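You operate a simulated robot arm through the tools that you are given. There is no shell and no other tool.

The job below is to be done with a simulated robot arm. You get a single attempt, and the scene is never put back.

Task
Test the stop button on press A's control box, then restart the motor.
Fine: motor on, hit the big red stop button, pull it out, reset, motor on again.

Only the result counts: the job must be done as asked and must still hold three seconds after the hand-in. Knocking over, shifting, dropping, spilling or breaking anything else fails it.

Robot
A 7-joint arm with a fingered hand, fixed in place. Base frame: the origin is on the floor under the middle of its stand, x ahead of it, y to its left, z up. Readings come in mm, rad, newtons and seconds.
It reaches about 1089 mm from its shoulder. Its first joint turns from -2.601 to 2.601 rad. Payload 3.5 kg.
Tool frame: the origin (TCP) lies between the finger pads and is the grasp point; the fingertips stand 30 mm ahead of it; z points along the fingers, y is the line along which they close. The gripper opens to 104 mm; its body begins 35 mm behind the TCP. The gripper is a hand of 4 fingers: y runs from the thumb to the fingers, the wrist lies at [-15, -110, -186] in the tool frame, and closing takes about 1.5 s.
Orientation is that of the tool frame in the base frame, as a unit quaternion [x, y, z, w]. With the fingers straight down and the wrist toward the robot, the tool's x, y and z point along [0, 1, 0], [1, 0, 0] and [0, 0, -1] of the base frame.

Tools
- The arm moves only by the tool jog_arm. Its argument "targets" is a list of rows, each a list of 6 numbers: the shift along the tool's x, y, z in units of 40 mm (1.0 is 40 mm), then the turn, a rotation vector about the tool's x, y, z in units of 8 degrees (1.0 is 8 degrees). In form: [[dx, dy, dz, wx, wy, wz], ...]. A call has 1 to 20 rows; each row shifts and turns the commanded pose from where the row before left it, along the tool's axes as they then stand. "fingers" is the closure, from 0 (fully open) to 1 (shut), set as the call begins (left out, the last holds). A call with a number of a shift or a turn outside -1 to 1 is refused whole. A row lasts 0.2 s, in which the tool goes at most 50 mm and 0.15 rad; a call with a longer step from one row to the next is refused whole, and so is a gripper value outside its range. A pose out of reach is approached as far as the arm can. The call stops where the force on the tool passes 40 N (or 10 N more than at its start, if that is more) or the arm is blocked; 0.2 s more then pass. Each finger travels about 45 mm/s and halts on what it meets, pressing with about 33 N; the grip force reading is that of the motor and also rises with nothing between the fingers. The clock runs only during rows and for 0.2 s after the last one: add rows that do not move to give the fingers time. It gives the time, the measured TCP pose, the force on the tool (base axes), the opening and the grip force at its end, in the units of the frame above (readings bear some noise), with the torque about the TCP (base axes, N m) and any sound that the robot's microphone picked up, and new pictures: "pictures" is both (left out), scene, wrist or none.
- Cameras (640 x 400 px; columns grow to the right, rows downward): "scene" is fixed at [220.1, 648.8, 1296]; the picture's right is [-1.00, -0.03, 0.00], its down [-0.01, 0.17, -0.99] and it looks along [0.03, -0.98, -0.17] (base axes); focal length 370 px, centre (320, 200). "wrist" rides on the gripper at [61, -92, -130] in the tool frame; the picture's right is [-0.81, 0.27, -0.52], its down [-0.53, -0.71, 0.46] and it looks along [-0.24, 0.64, 0.72] (tool axes); focal length 275 px, centre (320, 200). There is no depth. A picture from a camera that has moved, and an enlarged one, comes with that camera's place and axes in the base frame and with its lens.
- move_column(by): slides the trunk up (or, below 0, down) by that many mm; the arm rides with it, the base frame stays. It gives what a move gives, with no picture.
- move_fingers(index, middle, ring, thumb_bend, thumb_turn): sets how far each is bent, from 0 (flat) to 1 (curled in); at 0.3 the hand is open as for a grip, at 0.7 the pads meet at the TCP. One left out holds its place. A second passes; each finger stops where it meets its share of the squeeze, and holds until it gets a number again. A gripper value or a shape takes the hand back. It gives what a move gives, with no picture; readings hold the bend of each and the force on the fingers (four entries, about 0 where the hand has none), thumb and palm. thumb_turn goes from beside the hand (0) to across from the fingers (1), as for a grip.
- preshape(shape): the hand has 4 fingers and takes this shape, open, in about a second: jaw (thumb against the fingers, like two jaws); tri (thumb and two fingers); tip (a fingertip pinch); poke (one finger out to press); point (the index stretched); flat (the hand flat); cup (the hand cupped); fist (a fist). The gripper value then closes the fingers along that shape, each until it touches; the sizes above hold for jaw. It gives what a move gives, with no picture.
- inspect(camera, box): a new picture of the part [left, top, right, bottom] of that camera's present view, enlarged. It takes no simulated time.
- sign_off(): hands the job in; it is judged then, once.

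Places have to be worked out from the pictures, the camera data and where the tool is seen. Open the gripper and draw the arm clear of the work before you hand the job in, unless the task says otherwise.

The tools are called after "Call:" by a JSON object that holds its "api" and its "payload". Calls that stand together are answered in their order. jog_arm: Moves the arm, as the interface text tells. Its arguments: {"type":"object","properties":{"targets":{"type":"array","items":{"type":"array","items":{"type":"number"}}},"fingers":{"type":"number"},"pictures":{"type":"string","enum":["both","scene","wrist","none"]}},"required":["targets"]} The other tools are called the same way: move_column (by) moves the trunk up or down; preshape (shape) gives the hand a shape; move_fingers (index, middle, ring, thumb_bend, thumb_turn) moves the fingers one by one; inspect (camera, box) takes an enlarged picture of a part of a camera's view; sign_off () hands the job in.

At the start:

```text
t: 0.0
tcp_pos: [491.4, -426.0, 1246.0]
ee_rot: [0.707, 0.707, -0.001, 0.0]
ft_force: [0.6, -0.2, -0.3]
torque: [0.0, 0.02, -0.01]
finger_gap: 103.5
grasp_force: 0.0
shape: jaw
bend: [0.3, 0.3, 0.3, 0.3, 0.98]
finger forces: [0.0, 0.0, 0.0, 0.1, 0.1, 0.0]
trunk travel left (down, up): [-600.0, 110.0]
```

scene: 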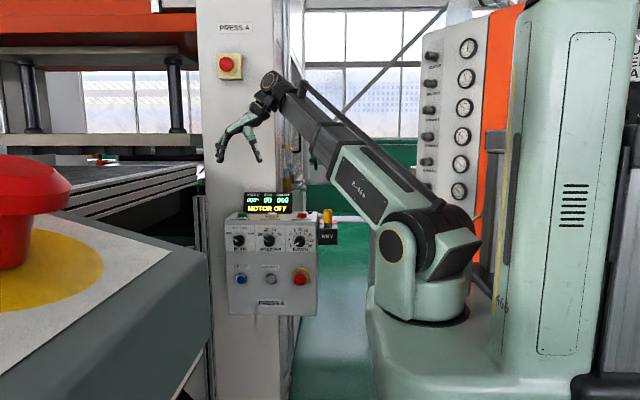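
wrist: 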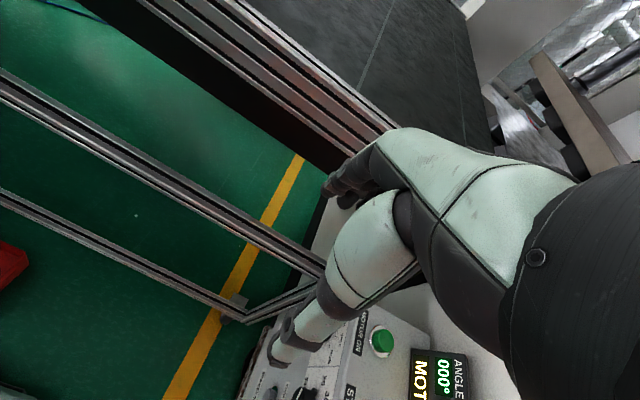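

The scene shows press A's control box below the hand, with a display reading MOTOR OFF, knobs and buttons. I'll enlarge the views to identify each control.

Call:
{"api": "inspect", "payload": {"camera": "scene", "box": [210, 180, 350, 325]}}

Call:
{"api": "inspect", "payload": {"camera": "wrist", "box": [230, 280, 470, 400]}}

Call:
{"api": "inspect", "payload": {"camera": "scene", "box": [190, 10, 300, 180]}}

```text
2.76 times, centred on (280, 252) of scene
camera zoom: at [220.1, 648.8, 1296.0], right [-1.0, -0.03, 0.0], down [-0.01, 0.17, -0.99], along [0.03, -0.98, -0.17], focal length 1021 px, centre (430, 55)
```

zoom: 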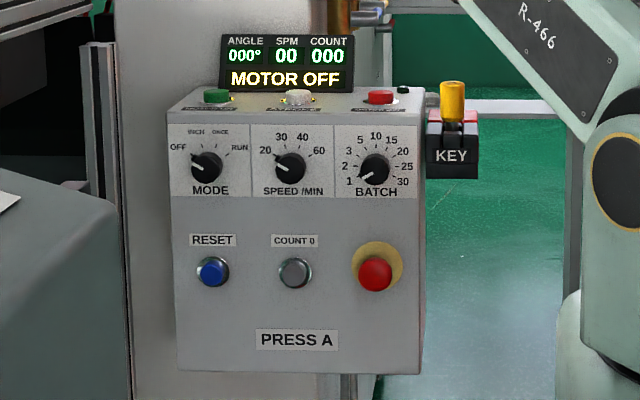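

```text
2.67 times, centred on (350, 340) of wrist
camera zoom: at [399.3, -363.5, 1376.5], right [0.27, -0.81, 0.52], down [-0.71, -0.53, -0.46], along [0.64, -0.24, -0.72], focal length 734 px, centre (240, -173)
```

zoom: 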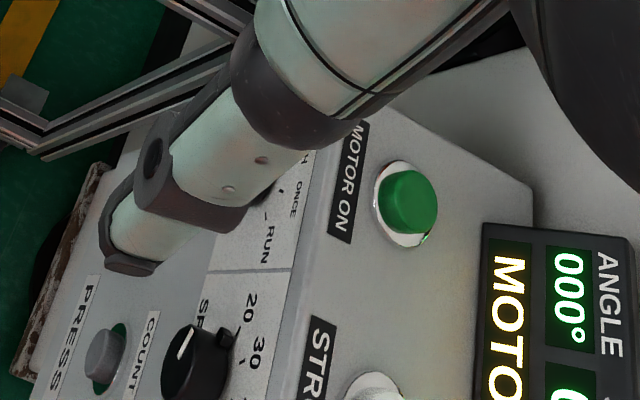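

```text
2.35 times, centred on (245, 95) of scene
camera zoom: at [220.1, 648.8, 1296.0], right [-1.0, -0.03, 0.0], down [-0.01, 0.17, -0.99], along [0.03, -0.98, -0.17], focal length 870 px, centre (496, 447)
```

zoom: 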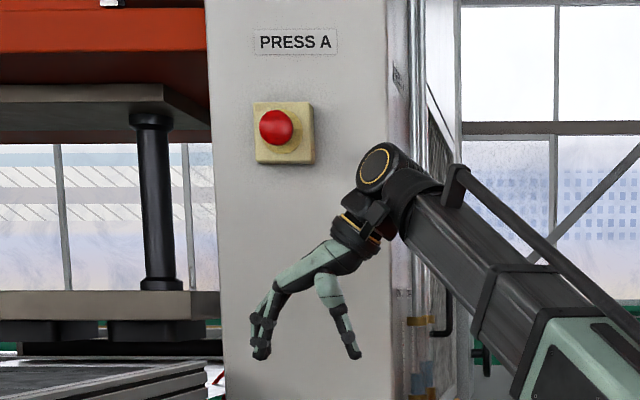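

The control box carries a green MOTOR ON button on top, a blue RESET and a red mushroom stop on a yellow ring at the front. I'll shape the hand to poke and see where the fingertip lies.

Call:
{"api": "preshape", "payload": {"shape": "poke"}}

Call:
{"api": "jog_arm", "payload": {"targets": [[0, 0, 0, 0, 0, 0]], "pictures": "both"}}

```text
t: 0.9
tcp_pos: [490.6, -425.2, 1246.2]
ee_rot: [0.707, 0.707, 0.0, 0.001]
ft_force: [0.5, -0.2, 0.4]
torque: [0.01, 0.0, -0.03]
finger_gap: 0.0
grasp_force: 0.0
shape: poke
bend: [0.7, 0.7, 0.99, 1.0, 1.0]
finger forces: [0.1, 0.1, 0.0, 0.0, 0.0, 0.0]
trunk travel left (down, up): [-600.0, 110.0]
```

```text
t: 1.3
tcp_pos: [490.8, -425.9, 1245.7]
ee_rot: [0.707, 0.707, -0.001, 0.0]
ft_force: [0.1, 0.4, 0.0]
torque: [0.01, 0.01, -0.02]
finger_gap: 0.2
grasp_force: 0.0
shape: poke
bend: [0.7, 0.7, 0.99, 1.0, 1.0]
finger forces: [0.0, 0.0, 0.0, 0.1, 0.0, 0.0]
trunk travel left (down, up): [-600.0, 110.0]
camera wrist: at [399.3, -363.5, 1376.5], right [0.27, -0.81, 0.52], down [-0.71, -0.53, -0.46], along [0.64, -0.24, -0.72], focal length 275 px, centre (320, 200)
```

scene: 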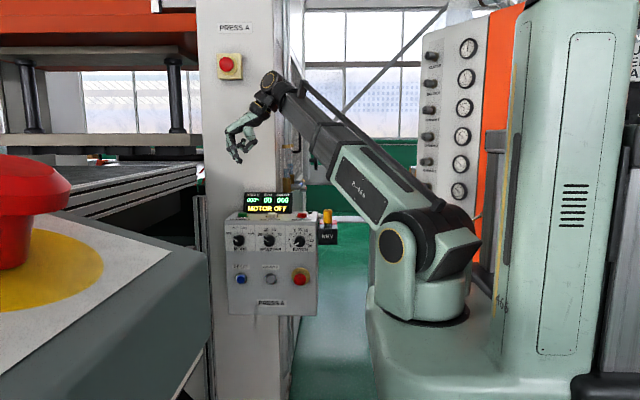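
wrist: 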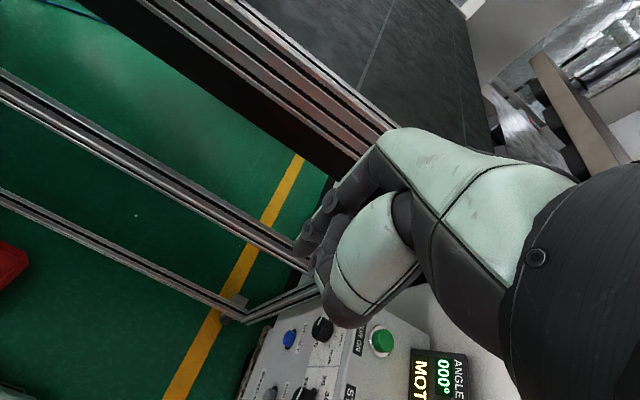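

The hand is now in the poke shape; I'll enlarge it in both views to find where the pressing fingertip is.

Call:
{"api": "inspect", "payload": {"camera": "scene", "box": [215, 100, 295, 175]}}

Call:
{"api": "inspect", "payload": {"camera": "wrist", "box": [240, 180, 440, 400]}}

```text
5.33 times, centred on (255, 138) of scene
camera zoom: at [220.1, 648.8, 1296.0], right [-1.0, -0.03, 0.0], down [-0.01, 0.17, -0.99], along [0.03, -0.98, -0.17], focal length 1973 px, centre (667, 533)
```

zoom: 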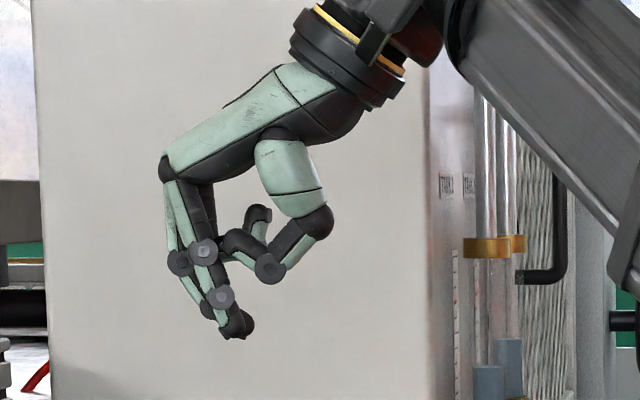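

```text
1.82 times, centred on (340, 290) of wrist
camera zoom: at [399.3, -363.5, 1376.5], right [0.27, -0.81, 0.52], down [-0.71, -0.53, -0.46], along [0.64, -0.24, -0.72], focal length 500 px, centre (284, 36)
```

zoom: 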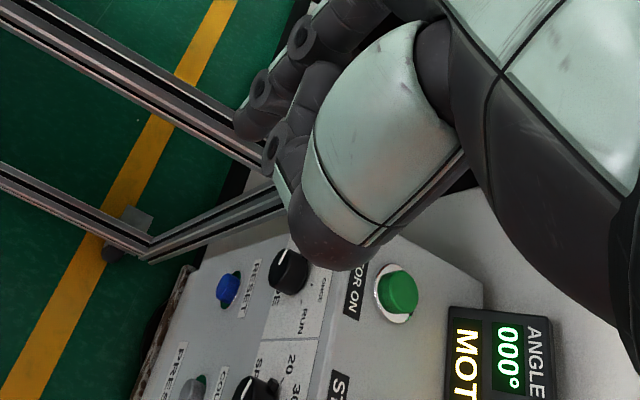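

The poke tip lies about 30 mm ahead of the TCP along the fingers, and the green MOTOR ON button is roughly near [551, -690, 1004]. I'll turn the hand about its axis so that it comes from the robot's side, which also gives the wrist camera a better view of the box.

Call:
{"api": "jog_arm", "payload": {"targets": [[0, 0, 0, 0, 0, 1], [0, 0, 0, 0, 0, 1], [0, 0, 0, 0, 0, 1], [0, 0, 0, 0, 0, 1], [0, 0, 0, 0, 0, 1], [0, 0, 0, 0, 0, 1]], "pictures": "both"}}

```text
t: 2.7
tcp_pos: [491.0, -426.2, 1246.6]
ee_rot: [0.934, 0.357, 0.0, 0.0]
ft_force: [0.0, -0.4, 0.5]
torque: [0.02, -0.01, 0.0]
finger_gap: 0.2
grasp_force: 0.1
shape: poke
bend: [0.7, 0.7, 0.99, 1.0, 1.0]
finger forces: [0.0, 0.1, 0.0, 0.1, 0.0, 0.1]
trunk travel left (down, up): [-600.0, 110.0]
camera wrist: at [475.8, -316.0, 1376.9], right [-0.42, -0.75, 0.52], down [-0.87, 0.18, -0.46], along [0.25, -0.64, -0.72], focal length 275 px, centre (320, 200)
```

scene: 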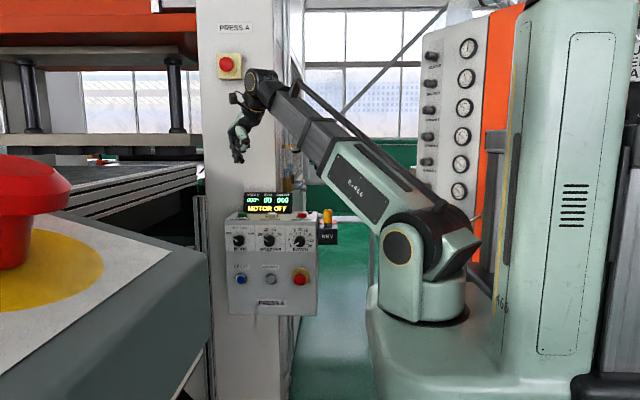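
wrist: 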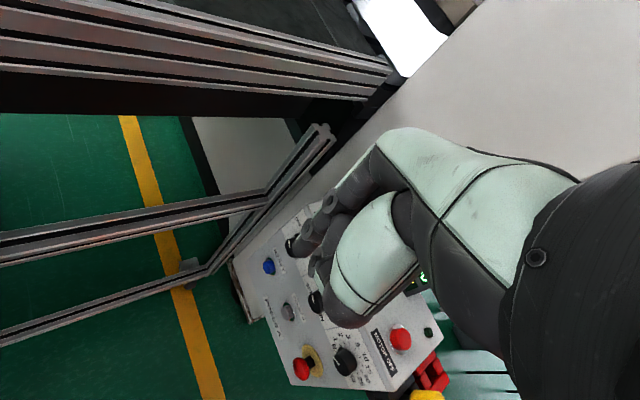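

The wrist camera now looks down on the box from the front; I'll enlarge it to read labels and locate the controls.

Call:
{"api": "inspect", "payload": {"camera": "wrist", "box": [230, 200, 470, 400]}}

Call:
{"api": "inspect", "payload": {"camera": "scene", "box": [225, 185, 325, 250]}}

```text
2.00 times, centred on (350, 300) of wrist
camera zoom: at [475.8, -316.0, 1376.9], right [-0.42, -0.75, 0.52], down [-0.87, 0.18, -0.46], along [0.25, -0.64, -0.72], focal length 551 px, centre (260, 0)
```

zoom: 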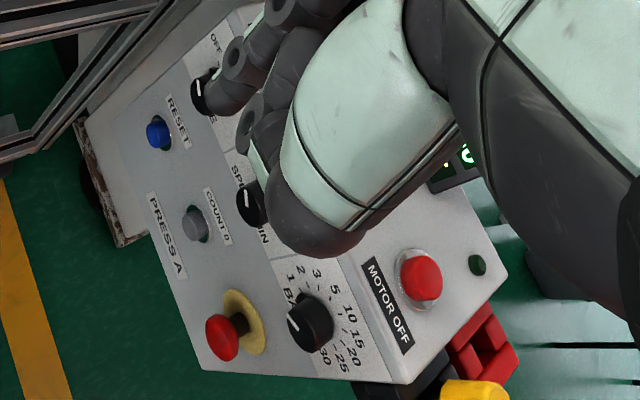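

```text
6.15 times, centred on (275, 218) of scene
camera zoom: at [220.1, 648.8, 1296.0], right [-1.0, -0.03, 0.0], down [-0.01, 0.17, -0.99], along [0.03, -0.98, -0.17], focal length 2277 px, centre (597, 92)
```

zoom: 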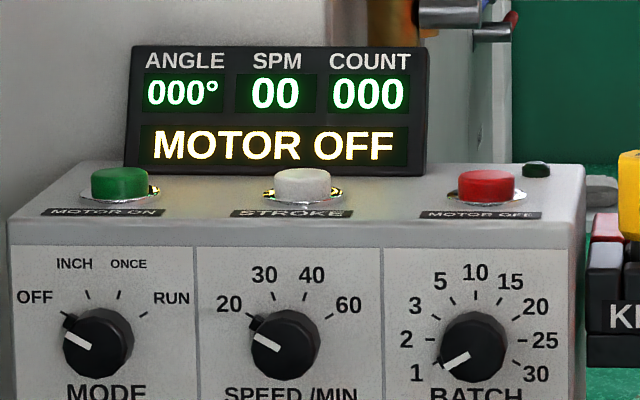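

The top holds MOTOR ON (green), STROKE (white) and MOTOR OFF (red); the front holds RESET (blue), COUNT 0 and the stop mushroom. Triangulating gives green ≈ [545, -667, 1012] and mushroom ≈ [331, -582, 802]; I'll move above the green button and check the alignment.

Call:
{"api": "jog_arm", "payload": {"targets": [[-0.43, 0.77, 0.45, 0, 0, 0], [-0.43, 0.77, 0.45, 0, 0, 0], [-0.43, 0.77, 0.45, 0, 0, 0], [-0.43, 0.77, 0.45, 0, 0, 0], [-0.43, 0.77, 0.45, 0, 0, 0], [-0.43, 0.77, 0.35, 0, 0, 0], [-0.43, 0.77, 0.3, 0, 0, 0]], "pictures": "both"}}

```text
t: 4.3
tcp_pos: [545.0, -665.8, 1127.0]
ee_rot: [0.933, 0.359, -0.001, 0.0]
ft_force: [-0.3, -0.8, -0.2]
torque: [0.03, 0.01, -0.02]
finger_gap: 0.0
grasp_force: 0.1
shape: poke
bend: [0.7, 0.7, 0.99, 1.0, 1.0]
finger forces: [0.0, 0.0, 0.0, 0.1, 0.1, 0.1]
trunk travel left (down, up): [-600.0, 110.0]
camera wrist: at [528.7, -556.6, 1258.2], right [-0.42, -0.75, 0.52], down [-0.87, 0.17, -0.46], along [0.25, -0.64, -0.73], focal length 275 px, centre (320, 200)
```

scene: 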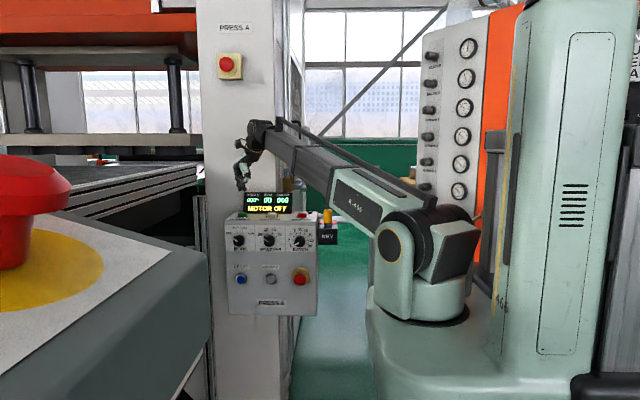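
wrist: 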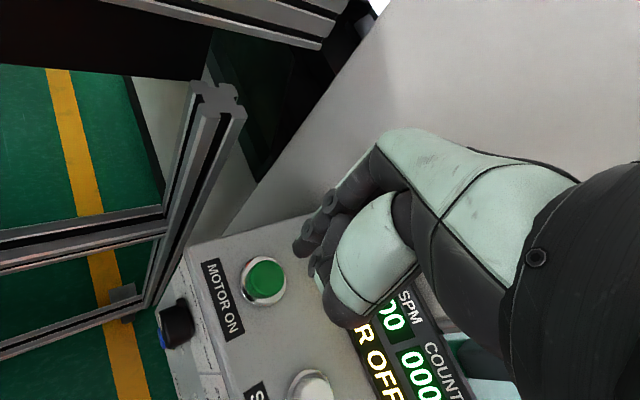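

The green button now sits near [548, -671, 1012], close to directly below the tip. I'll enlarge both views to check the tip against the button and the display's clearance.

Call:
{"api": "inspect", "payload": {"camera": "wrist", "box": [200, 170, 440, 400]}}

Call:
{"api": "inspect", "payload": {"camera": "scene", "box": [220, 110, 320, 220]}}

```text
1.74 times, centred on (320, 285) of wrist
camera zoom: at [528.7, -556.6, 1258.2], right [-0.42, -0.75, 0.52], down [-0.87, 0.17, -0.46], along [0.25, -0.64, -0.73], focal length 479 px, centre (320, 52)
```

zoom: 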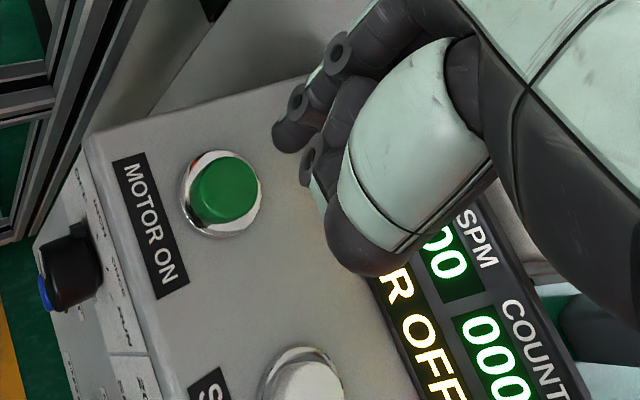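

```text
3.64 times, centred on (270, 165) of scene
camera zoom: at [220.1, 648.8, 1296.0], right [-1.0, -0.03, 0.0], down [-0.01, 0.17, -0.99], along [0.03, -0.98, -0.17], focal length 1345 px, centre (502, 327)
```

zoom: 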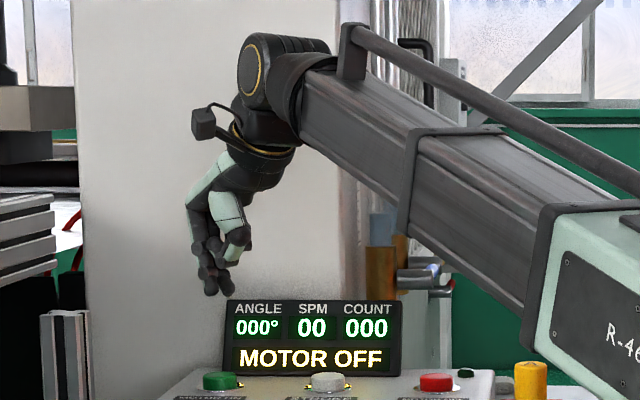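

The two pressing tips straddle the TCP line about 11 mm each side and the cap is about 33 mm wide, so both land on it. I'll lower to just above the cap and look again.

Call:
{"api": "jog_arm", "payload": {"targets": [[-0.045, 0.125, 0.6, 0, 0, 0], [0, 0, 0.6, 0, 0, 0], [0, 0, 0.4, 0, 0, 0], [0, 0, 0, 0, 0, 0]], "pictures": "both"}}

Call:
{"api": "inspect", "payload": {"camera": "scene", "box": [220, 150, 320, 240]}}

Call:
{"api": "inspect", "payload": {"camera": "wrist", "box": [200, 170, 440, 400]}}

```text
t: 5.3
tcp_pos: [546.5, -670.0, 1064.7]
ee_rot: [0.934, 0.358, 0.0, 0.0]
ft_force: [-0.8, 0.6, 0.5]
torque: [0.0, -0.04, -0.01]
finger_gap: 0.0
grasp_force: 0.2
shape: poke
bend: [0.7, 0.7, 0.99, 1.0, 1.0]
finger forces: [0.0, 0.0, 0.1, 0.0, 0.0, 0.0]
trunk travel left (down, up): [-600.0, 110.0]
camera wrist: at [530.2, -560.2, 1195.5], right [-0.42, -0.75, 0.52], down [-0.87, 0.17, -0.46], along [0.25, -0.64, -0.72], focal length 275 px, centre (320, 200)
```

scene: 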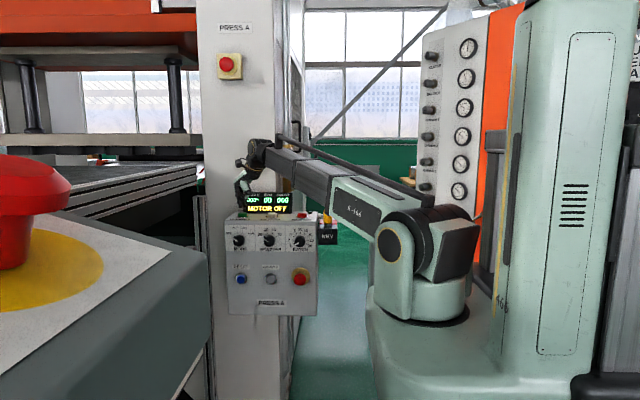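
wrist: 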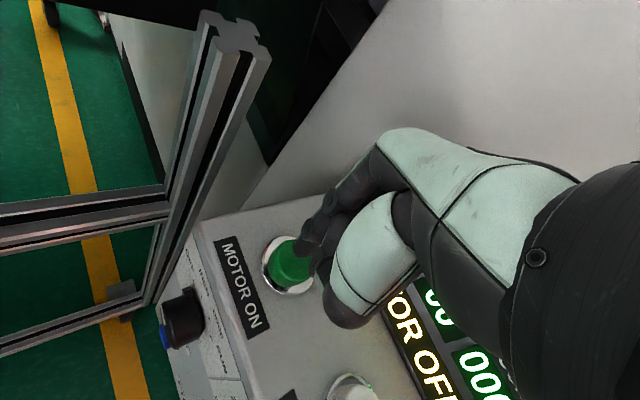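

```text
4.44 times, centred on (270, 195) of scene
camera zoom: at [220.1, 648.8, 1296.0], right [-1.0, -0.03, 0.0], down [-0.01, 0.17, -0.99], along [0.03, -0.98, -0.17], focal length 1644 px, centre (542, 222)
```

zoom: 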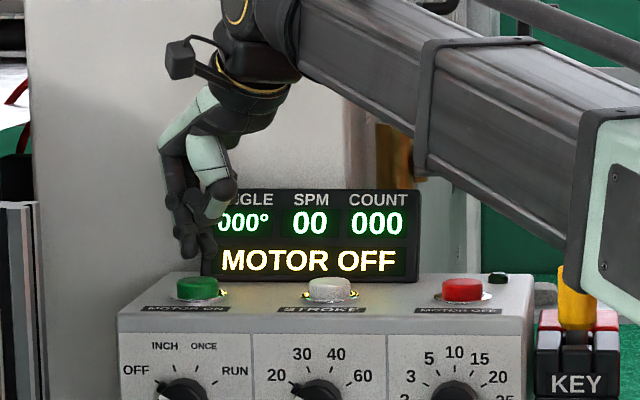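

```text
1.74 times, centred on (320, 285) of wrist
camera zoom: at [530.2, -560.2, 1195.5], right [-0.42, -0.75, 0.52], down [-0.87, 0.17, -0.46], along [0.25, -0.64, -0.72], focal length 479 px, centre (320, 52)
```

zoom: 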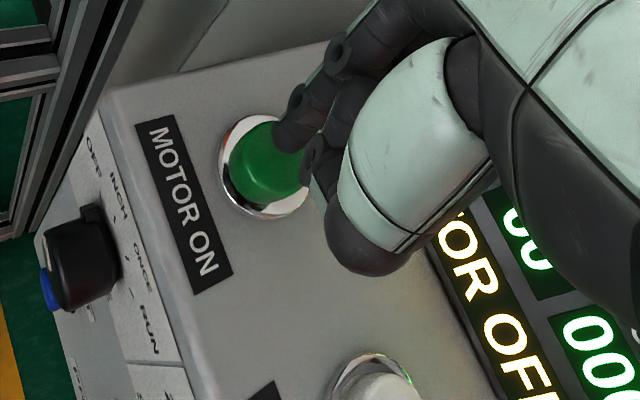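

The tips hover about 14 mm above the green cap and are centred on it in both views. I'll go down in small steps and press, watching force and display.

Call:
{"api": "jog_arm", "payload": {"targets": [[0, 0, 0.25, 0, 0, 0], [0, 0, 0.1, 0, 0, 0], [0, 0, 0.1, 0, 0, 0], [0, 0, 0.05, 0, 0, 0]], "pictures": "both"}}

Call:
{"api": "inspect", "payload": {"camera": "scene", "box": [220, 150, 320, 240]}}

```text
t: 6.3
tcp_pos: [546.9, -671.7, 1046.1]
ee_rot: [0.934, 0.358, 0.0, 0.0]
ft_force: [-0.6, -0.2, 1.6]
torque: [0.02, 0.03, -0.01]
finger_gap: 0.1
grasp_force: 0.0
shape: poke
bend: [0.7, 0.7, 0.99, 1.0, 1.0]
finger forces: [0.1, 0.8, 0.0, 0.0, 0.0, 0.0]
trunk travel left (down, up): [-600.0, 110.0]
camera wrist: at [531.7, -561.5, 1176.8], right [-0.42, -0.75, 0.52], down [-0.87, 0.17, -0.46], along [0.25, -0.64, -0.72], focal length 275 px, centre (320, 200)
```

scene: 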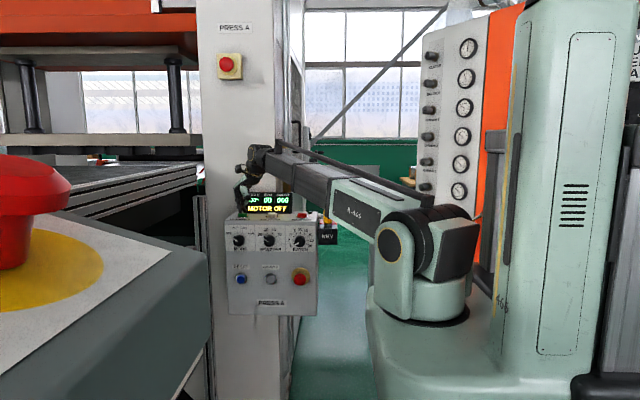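
wrist: 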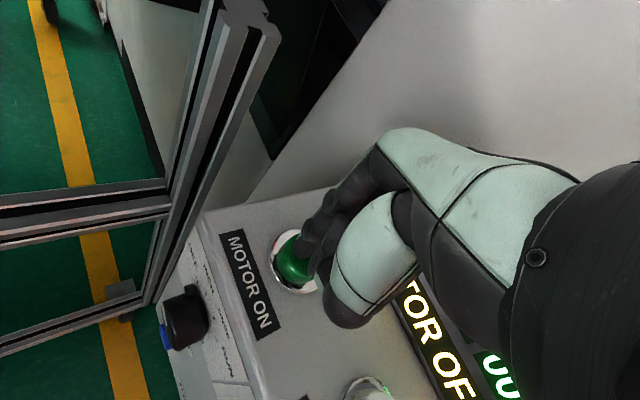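

```text
4.44 times, centred on (270, 195) of scene
camera zoom: at [220.1, 648.8, 1296.0], right [-1.0, -0.03, 0.0], down [-0.01, 0.17, -0.99], along [0.03, -0.98, -0.17], focal length 1644 px, centre (542, 222)
```

zoom: 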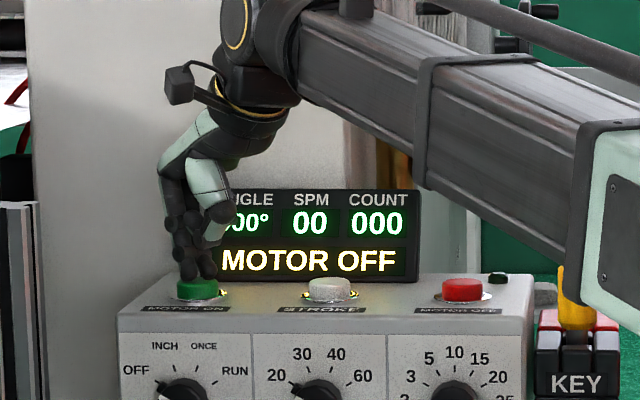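

Contact is just starting (about 1.6 N at TCP z 1046). I'll press on in 2 mm steps.

Call:
{"api": "jog_arm", "payload": {"targets": [[0, 0, 0.05, 0, 0, 0], [0, 0, 0.05, 0, 0, 0], [0, 0, 0.05, 0, 0, 0]], "pictures": "scene"}}

Call:
{"api": "inspect", "payload": {"camera": "scene", "box": [220, 150, 320, 240]}}

```text
t: 7.1
tcp_pos: [547.1, -671.9, 1040.2]
ee_rot: [0.934, 0.357, 0.001, 0.001]
ft_force: [1.3, -2.3, 7.3]
torque: [-0.13, 0.01, 0.0]
finger_gap: 0.0
grasp_force: 0.1
shape: poke
bend: [0.7, 0.7, 0.99, 1.0, 1.0]
finger forces: [0.2, 7.4, 0.0, 0.1, 0.0, 0.1]
trunk travel left (down, up): [-600.0, 110.0]
heard: click
```

scene: 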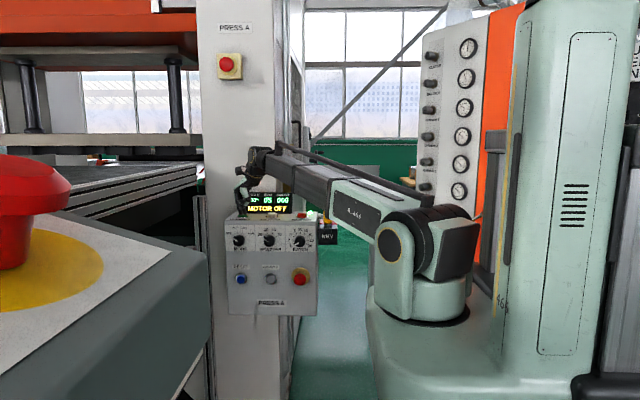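

```text
4.44 times, centred on (270, 195) of scene
camera zoom: at [220.1, 648.8, 1296.0], right [-1.0, -0.03, 0.0], down [-0.01, 0.17, -0.99], along [0.03, -0.98, -0.17], focal length 1644 px, centre (542, 222)
```

zoom: 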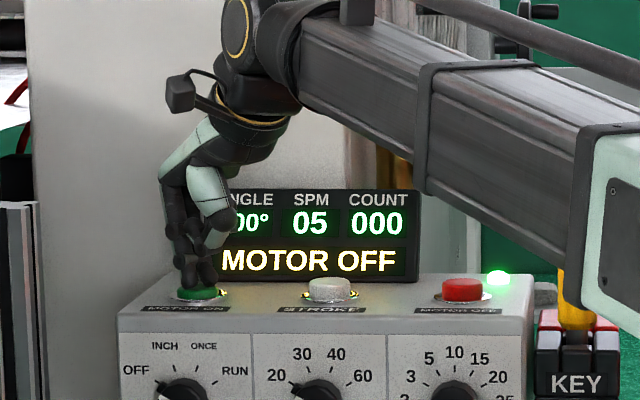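

A click sounded, SPM is rising and the green motor lamp lit. I'll lift off the button and confirm the motor keeps running.

Call:
{"api": "jog_arm", "payload": {"targets": [[0, 0, -0.3, 0, 0, 0], [0, 0, -0.6, 0, 0, 0], [0, 0, -1, 0, 0, 0], [0, 0, -1, 0, 0, 0], [0, 0, -0.5, 0, 0, 0]], "pictures": "scene"}}

Call:
{"api": "inspect", "payload": {"camera": "scene", "box": [210, 180, 350, 325]}}

```text
t: 8.3
tcp_pos: [545.6, -669.1, 1176.1]
ee_rot: [0.934, 0.357, 0.0, 0.0]
ft_force: [0.4, 0.4, 0.5]
torque: [-0.01, -0.01, 0.0]
finger_gap: 0.1
grasp_force: 0.1
shape: poke
bend: [0.7, 0.7, 0.99, 1.0, 1.0]
finger forces: [0.0, 0.0, 0.0, 0.0, 0.1, 0.0]
trunk travel left (down, up): [-600.0, 110.0]
```

scene: 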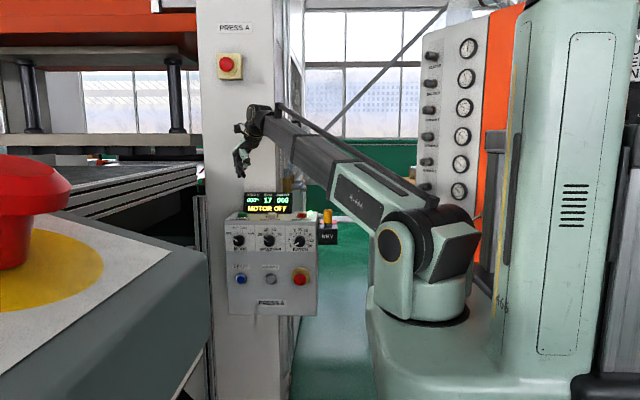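

```text
2.76 times, centred on (280, 252) of scene
camera zoom: at [220.1, 648.8, 1296.0], right [-1.0, -0.03, 0.0], down [-0.01, 0.17, -0.99], along [0.03, -0.98, -0.17], focal length 1021 px, centre (430, 55)
```

zoom: 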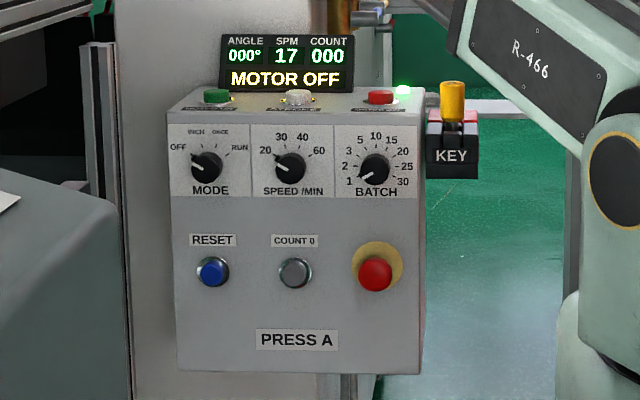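

SPM is at 17 with the lamp lit, so the motor is running up. Now I'll back the hand away from the box to a clear spot before turning it to face the front panel.

Call:
{"api": "jog_arm", "payload": {"targets": [[0.263, -0.91, 0.093, 0, 0, 0], [0.263, -0.91, 0.093, 0, 0, 0], [0.263, -0.91, 0.093, 0, 0, 0], [0.263, -0.91, 0.093, 0, 0, 0], [0.263, -0.91, 0.093, 0, 0, 0], [0.263, -0.91, 0.093, 0, 0, 0], [0.263, -0.91, 0.093, 0, 0, 0]], "pictures": "scene"}}

Call:
{"api": "inspect", "payload": {"camera": "scene", "box": [210, 180, 350, 325]}}

```text
t: 9.9
tcp_pos: [430.7, -431.6, 1146.9]
ee_rot: [0.934, 0.358, -0.001, 0.0]
ft_force: [-0.5, 0.3, -0.2]
torque: [0.0, 0.0, -0.02]
finger_gap: 0.0
grasp_force: 0.1
shape: poke
bend: [0.7, 0.7, 0.99, 1.0, 1.0]
finger forces: [0.0, 0.0, 0.0, 0.0, 0.0, 0.0]
trunk travel left (down, up): [-600.0, 110.0]
```

scene: 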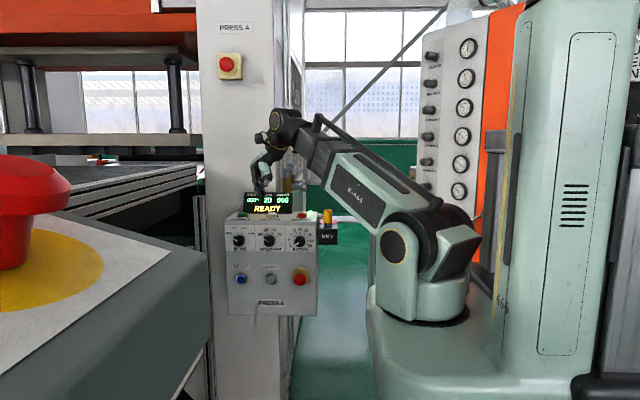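

```text
2.76 times, centred on (280, 252) of scene
camera zoom: at [220.1, 648.8, 1296.0], right [-1.0, -0.03, 0.0], down [-0.01, 0.17, -0.99], along [0.03, -0.98, -0.17], focal length 1021 px, centre (430, 55)
```

zoom: 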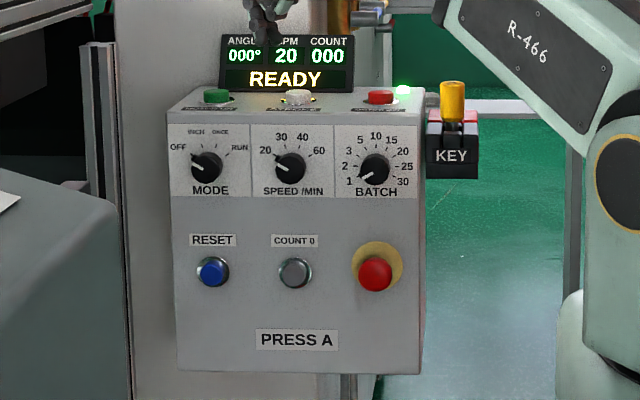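

The display now reads READY at 20 SPM: the motor is on. Next I'll turn the hand so the fingers point horizontally at the front panel (tool z toward -y), half the turn first.

Call:
{"api": "jog_arm", "payload": {"targets": [[0, 0, 0, 0, -0.774, -0.576], [0, 0, 0, 0, -0.774, -0.576], [0, 0, 0, 0, -0.774, -0.576], [0, 0, 0, 0, -0.774, -0.576], [0, 0, 0, 0, -0.774, -0.576], [0, 0, 0, 0, -0.774, -0.576], [0, 0, 0, 0, -0.774, -0.576], [0, 0, 0, 0, -0.774, -0.576]], "pictures": "scene"}}

```text
t: 11.7
tcp_pos: [429.7, -432.2, 1149.6]
ee_rot: [0.691, 0.593, -0.385, 0.149]
ft_force: [0.9, -0.2, 0.1]
torque: [-0.01, 0.0, 0.0]
finger_gap: 0.0
grasp_force: 0.2
shape: poke
bend: [0.7, 0.7, 0.99, 1.0, 1.0]
finger forces: [0.1, 0.0, 0.1, 0.1, 0.1, 0.1]
trunk travel left (down, up): [-600.0, 110.0]
```

scene: 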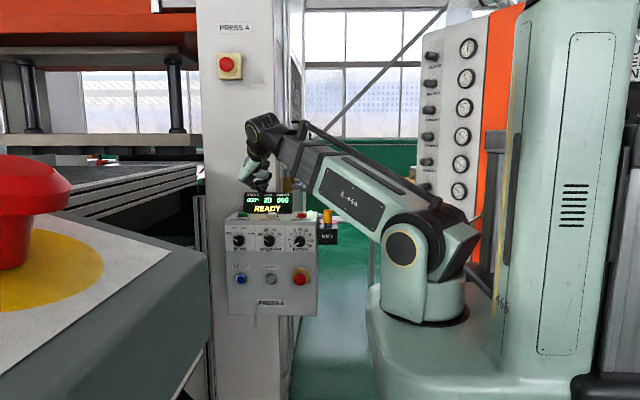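

The turn is tracking with the TCP steady. I'll finish the second half of it.

Call:
{"api": "jog_arm", "payload": {"targets": [[0, 0, 0, 0, -0.774, -0.576], [0, 0, 0, 0, -0.774, -0.576], [0, 0, 0, 0, -0.774, -0.576], [0, 0, 0, 0, -0.774, -0.576], [0, 0, 0, 0, -0.774, -0.576], [0, 0, 0, 0, -0.774, -0.576], [0, 0, 0, 0, -0.774, -0.576], [0, 0, 0, 0, -0.774, -0.576], [0, 0, 0, 0, 0, 0]], "pictures": "both"}}

```text
t: 13.7
tcp_pos: [430.3, -433.2, 1150.5]
ee_rot: [0.252, 0.661, -0.66, 0.253]
ft_force: [-0.8, 0.9, 0.5]
torque: [0.0, 0.01, -0.01]
finger_gap: 0.0
grasp_force: 0.1
shape: poke
bend: [0.7, 0.7, 0.99, 1.0, 1.0]
finger forces: [0.0, 0.0, 0.0, 0.0, 0.1, 0.1]
trunk travel left (down, up): [-600.0, 110.0]
camera wrist: at [324.3, -301.9, 1177.8], right [0.79, 0.52, 0.34], down [-0.08, -0.46, 0.89], along [0.61, -0.72, -0.32], focal length 275 px, centre (320, 200)
```

scene: 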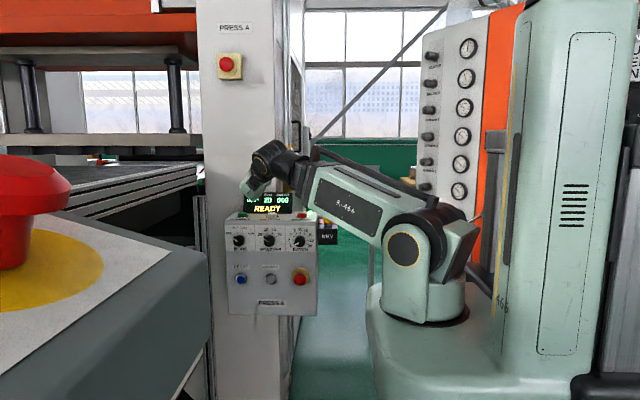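
wrist: 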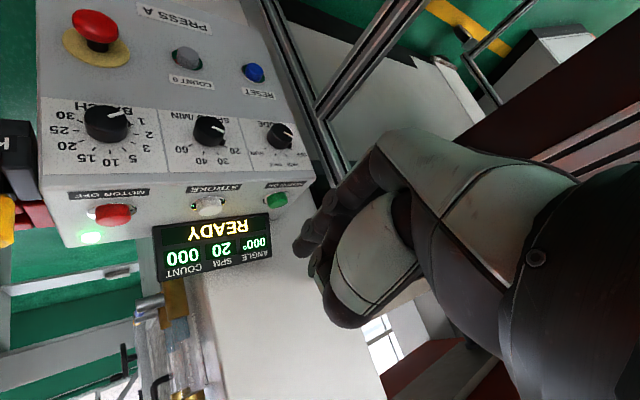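

The mushroom cap centre triangulates to [330, -583, 801.5], its yellow plate at y ≈ -612, and RESET at [542, -605, 791]. I'll lower the trunk so the hand comes down in front of the box in clear air (tip at y ≈ -463), half first.

Call:
{"api": "move_column", "payload": {"by": -175}}

Call:
{"api": "jog_arm", "payload": {"targets": [[0, 0, 0, 0, 0, 0]], "pictures": "both"}}

```text
t: 15.7
tcp_pos: [430.9, -432.3, 975.9]
ee_rot: [0.254, 0.661, -0.66, 0.253]
ft_force: [-0.4, 0.5, 0.4]
torque: [0.02, 0.03, 0.01]
finger_gap: 0.0
grasp_force: 0.0
shape: poke
bend: [0.7, 0.7, 0.99, 1.0, 1.0]
finger forces: [0.1, 0.0, 0.0, 0.1, 0.0, 0.1]
trunk travel left (down, up): [-425.0, 285.0]
```

```text
t: 16.1
tcp_pos: [429.9, -433.2, 974.9]
ee_rot: [0.254, 0.661, -0.66, 0.252]
ft_force: [-0.4, 0.0, 0.4]
torque: [-0.01, -0.01, -0.03]
finger_gap: 0.0
grasp_force: 0.1
shape: poke
bend: [0.7, 0.7, 0.99, 1.0, 1.0]
finger forces: [0.0, 0.0, 0.1, 0.0, 0.0, 0.0]
trunk travel left (down, up): [-425.0, 285.0]
camera wrist: at [324.4, -301.7, 1002.8], right [0.79, 0.52, 0.34], down [-0.08, -0.46, 0.89], along [0.61, -0.72, -0.32], focal length 275 px, centre (320, 200)
```

scene: 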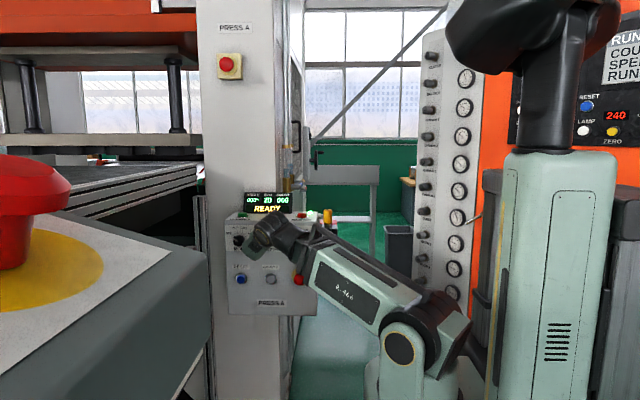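
wrist: 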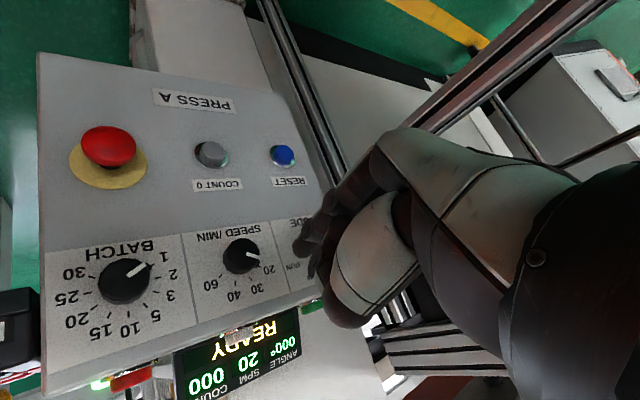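

Lowering works with wide clearance, and the mushroom again reads about [331, -583, 799]. I'll lower the rest of the way to its height.

Call:
{"api": "move_column", "payload": {"by": -174}}

Call:
{"api": "jog_arm", "payload": {"targets": [[0, 0, 0, 0, 0, 0]], "pictures": "both"}}

```text
t: 18.0
tcp_pos: [431.1, -432.8, 800.7]
ee_rot: [0.253, 0.661, -0.66, 0.253]
ft_force: [0.0, 0.5, 0.0]
torque: [0.02, -0.01, 0.02]
finger_gap: 0.0
grasp_force: 0.1
shape: poke
bend: [0.7, 0.7, 0.99, 1.0, 1.0]
finger forces: [0.1, 0.1, 0.1, 0.0, 0.0, 0.1]
trunk travel left (down, up): [-251.0, 459.0]
```

```text
t: 18.4
tcp_pos: [431.1, -433.5, 801.9]
ee_rot: [0.254, 0.661, -0.66, 0.252]
ft_force: [0.2, 0.5, -0.3]
torque: [0.01, 0.03, 0.01]
finger_gap: 0.0
grasp_force: 0.1
shape: poke
bend: [0.7, 0.7, 0.99, 1.0, 1.0]
finger forces: [0.1, 0.1, 0.0, 0.0, 0.0, 0.0]
trunk travel left (down, up): [-251.0, 459.0]
camera wrist: at [324.4, -301.7, 828.8], right [0.79, 0.52, 0.34], down [-0.08, -0.46, 0.89], along [0.61, -0.72, -0.32], focal length 275 px, centre (320, 200)
```

scene: 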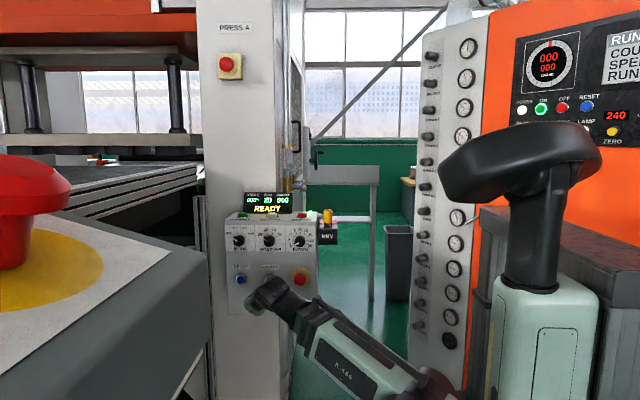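
wrist: 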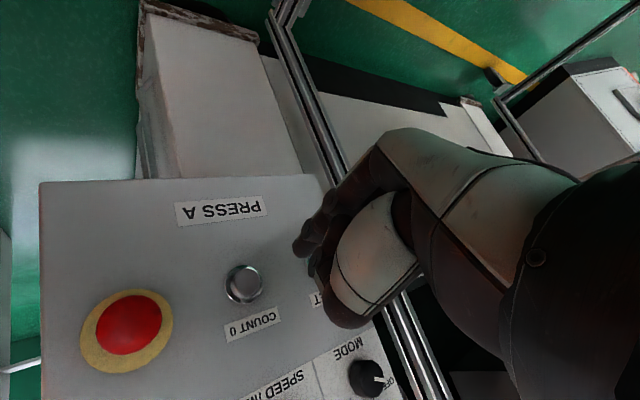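

The stop button now reads about [330, -580, 797] from this near-level view. I'll shift the hand in front of it, keeping about 60 mm off the cap.

Call:
{"api": "jog_arm", "payload": {"targets": [[0.643, -0.53, 0.387, 0, 0, 0], [0.643, -0.53, 0.387, 0, 0, 0], [0.643, -0.53, 0.387, 0, 0, 0], [0, 0, 0, 0, 0, 0]], "pictures": "both"}}

Call:
{"api": "inspect", "payload": {"camera": "wrist", "box": [180, 150, 440, 400]}}

```text
t: 19.4
tcp_pos: [343.6, -496.4, 802.6]
ee_rot: [0.253, 0.662, -0.659, 0.252]
ft_force: [-0.4, -0.1, -0.3]
torque: [0.03, -0.02, 0.02]
finger_gap: 0.2
grasp_force: 0.0
shape: poke
bend: [0.7, 0.7, 0.99, 1.0, 1.0]
finger forces: [0.0, 0.0, 0.0, 0.1, 0.0, 0.0]
out of reach, approached as far as the arm can: row 2, 3
trunk travel left (down, up): [-251.0, 459.0]
camera wrist: at [237.5, -364.8, 830.7], right [0.79, 0.52, 0.34], down [-0.08, -0.46, 0.89], along [0.61, -0.72, -0.32], focal length 275 px, centre (320, 200)
```

scene: 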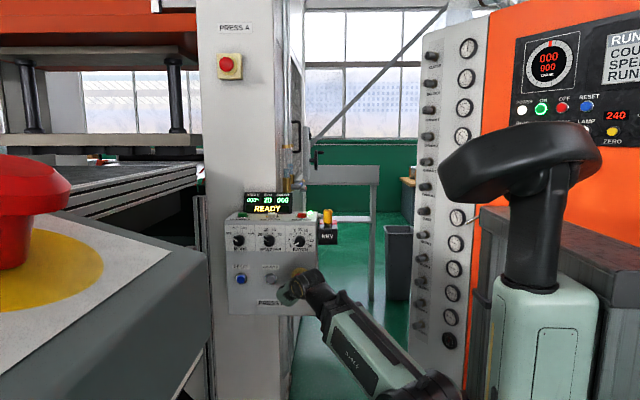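
wrist: 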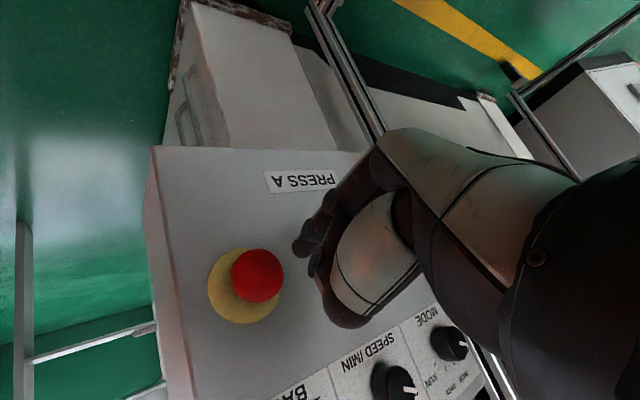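

```text
1.60 times, centred on (310, 275) of wrist
camera zoom: at [237.5, -364.8, 830.7], right [0.79, 0.52, 0.34], down [-0.08, -0.46, 0.89], along [0.61, -0.72, -0.32], focal length 440 px, centre (336, 80)
```

zoom: 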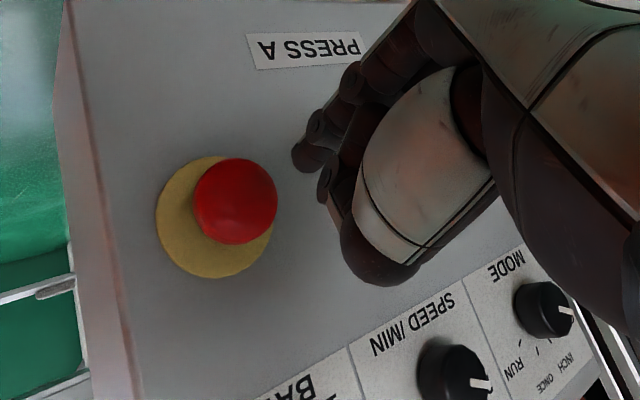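

The arm ran into a joint limit there, ending about 20 mm short of the commanded spot. I'll back off to where it was comfortable, and try a higher trunk so the arm reaches down to the panel instead.

Call:
{"api": "jog_arm", "payload": {"targets": [[-0.56, 0.5, -0.417, 0, 0, 0], [-0.56, 0.5, -0.417, 0, 0, 0], [-0.56, 0.5, -0.417, 0, 0, 0]], "pictures": "none"}}

Call:
{"api": "move_column", "payload": {"by": 300}}

Call:
{"api": "jog_arm", "payload": {"targets": [[0.667, 0.745, 0, 0, 0, 0], [0.667, 0.745, 0, 0, 0, 0], [0.667, 0.745, 0, 0, 0, 0], [0.667, 0.745, 0, 0, 0, 0]], "pictures": "scene"}}

```text
t: 20.2
tcp_pos: [435.3, -443.2, 803.1]
ee_rot: [0.255, 0.66, -0.66, 0.252]
ft_force: [0.1, 0.1, -0.5]
torque: [-0.01, 0.03, 0.0]
finger_gap: 0.0
grasp_force: 0.1
shape: poke
bend: [0.7, 0.7, 0.99, 1.0, 1.0]
finger forces: [0.1, 0.0, 0.1, 0.0, 0.0, 0.1]
trunk travel left (down, up): [-251.0, 459.0]
```

```text
t: 23.2
tcp_pos: [435.5, -443.6, 1104.1]
ee_rot: [0.254, 0.661, -0.659, 0.252]
ft_force: [0.3, 0.4, -0.5]
torque: [0.03, -0.01, 0.0]
finger_gap: 0.2
grasp_force: 0.1
shape: poke
bend: [0.7, 0.7, 0.99, 1.0, 1.0]
finger forces: [0.1, 0.1, 0.0, 0.0, 0.0, 0.0]
trunk travel left (down, up): [-551.0, 159.0]
```

```text
t: 24.2
tcp_pos: [436.2, -442.1, 944.3]
ee_rot: [0.254, 0.661, -0.659, 0.253]
ft_force: [0.0, 0.0, 0.2]
torque: [0.01, -0.01, -0.04]
finger_gap: 0.1
grasp_force: 0.0
shape: poke
bend: [0.7, 0.7, 0.99, 1.0, 1.0]
finger forces: [0.0, 0.1, 0.1, 0.0, 0.0, 0.0]
trunk travel left (down, up): [-551.0, 159.0]
```

scene: 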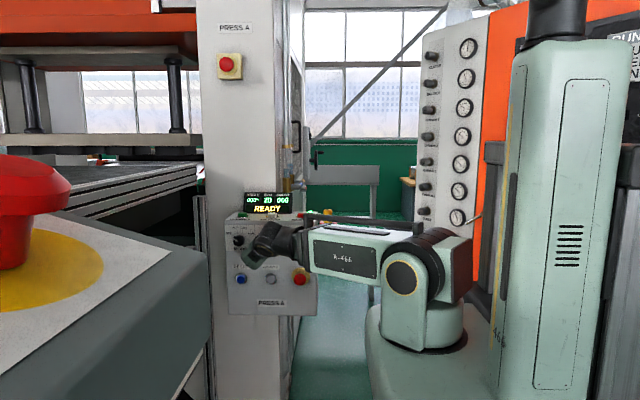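

The arm comes down fine with the trunk higher. I'll continue down to the button's height.

Call:
{"api": "jog_arm", "payload": {"targets": [[0.61, 0.68, 0, 0, 0, 0], [0.61, 0.68, 0, 0, 0, 0], [0.61, 0.68, 0, 0, 0, 0], [0.61, 0.68, 0, 0, 0, 0]], "pictures": "none"}}

Call:
{"api": "jog_arm", "payload": {"targets": [[0.65, -0.58, 0, 0, 0, 0], [0.65, -0.58, 0, 0, 0, 0], [0, 0, 0, 0, 0, 0]], "pictures": "scene"}}

```text
t: 25.2
tcp_pos: [434.9, -443.7, 799.0]
ee_rot: [0.254, 0.661, -0.66, 0.252]
ft_force: [-0.6, 0.2, -0.4]
torque: [-0.02, 0.01, -0.04]
finger_gap: 0.1
grasp_force: 0.1
shape: poke
bend: [0.7, 0.7, 0.99, 1.0, 1.0]
finger forces: [0.0, 0.0, 0.0, 0.0, 0.1, 0.0]
trunk travel left (down, up): [-551.0, 159.0]
```

```text
t: 26.0
tcp_pos: [370.1, -449.2, 798.8]
ee_rot: [0.254, 0.661, -0.659, 0.254]
ft_force: [1.2, 0.0, 0.4]
torque: [0.07, 0.0, 0.0]
finger_gap: 0.1
grasp_force: 0.1
shape: poke
bend: [0.7, 0.7, 0.99, 1.0, 1.0]
finger forces: [0.1, 0.0, 0.0, 0.0, 0.0, 0.0]
out of reach, approached as far as the arm can: row 2
trunk travel left (down, up): [-551.0, 159.0]
```

scene: 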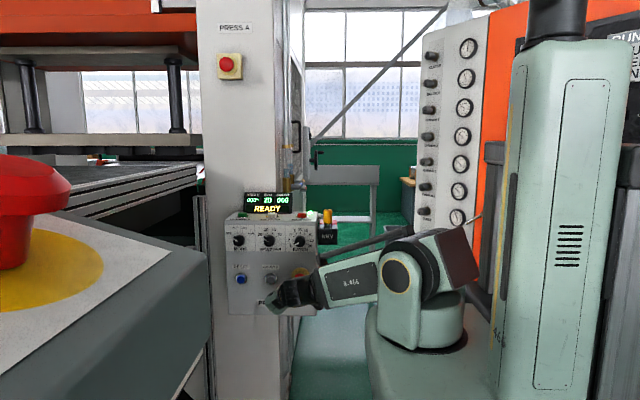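

The fold limit depends on distance from the base; the pressing spot itself is farther out, so I'll come in nearer the panel first (tip about 30 mm off the cap plane) and then slide sideways.

Call:
{"api": "jog_arm", "payload": {"targets": [[0, 0, 0.7, 0, 0, 0], [0, 0, 0.7, 0, 0, 0], [0.37, -0.33, 0.0, 0, 0, 0], [0.37, -0.33, 0.0, 0, 0, 0], [0, 0, 0, 0, 0, 0]], "pictures": "both"}}

Call:
{"api": "inspect", "payload": {"camera": "wrist", "box": [180, 150, 440, 400]}}

```text
t: 27.2
tcp_pos: [330.5, -502.1, 793.6]
ee_rot: [0.254, 0.661, -0.659, 0.253]
ft_force: [-0.2, -0.7, -0.4]
torque: [0.02, 0.0, 0.0]
finger_gap: 0.1
grasp_force: 0.1
shape: poke
bend: [0.7, 0.7, 0.99, 1.0, 1.0]
finger forces: [0.1, 0.0, 0.1, 0.1, 0.0, 0.1]
trunk travel left (down, up): [-551.0, 159.0]
camera wrist: at [224.3, -371.3, 821.1], right [0.79, 0.52, 0.34], down [-0.08, -0.46, 0.89], along [0.61, -0.72, -0.32], focal length 275 px, centre (320, 200)
```

scene: 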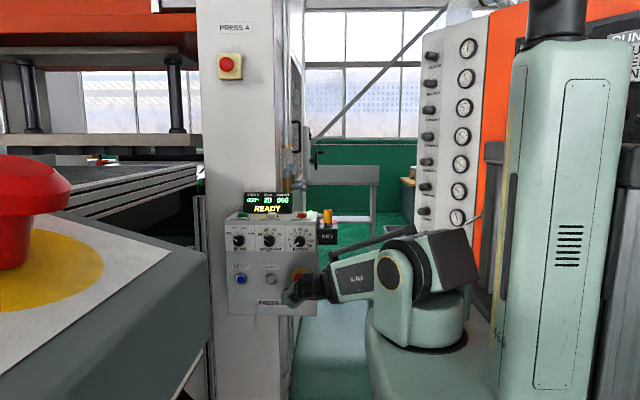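
wrist: 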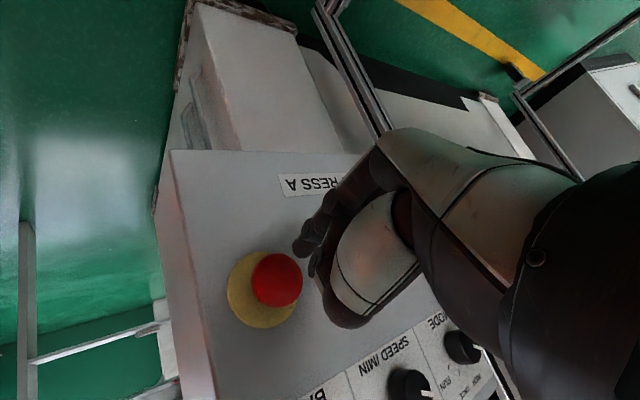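

```text
1.60 times, centred on (310, 275) of wrist
camera zoom: at [224.3, -371.3, 821.1], right [0.79, 0.52, 0.34], down [-0.08, -0.46, 0.89], along [0.61, -0.72, -0.32], focal length 440 px, centre (336, 80)
```

zoom: 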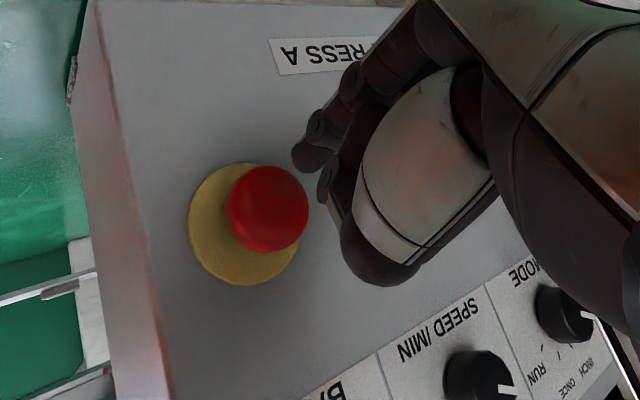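

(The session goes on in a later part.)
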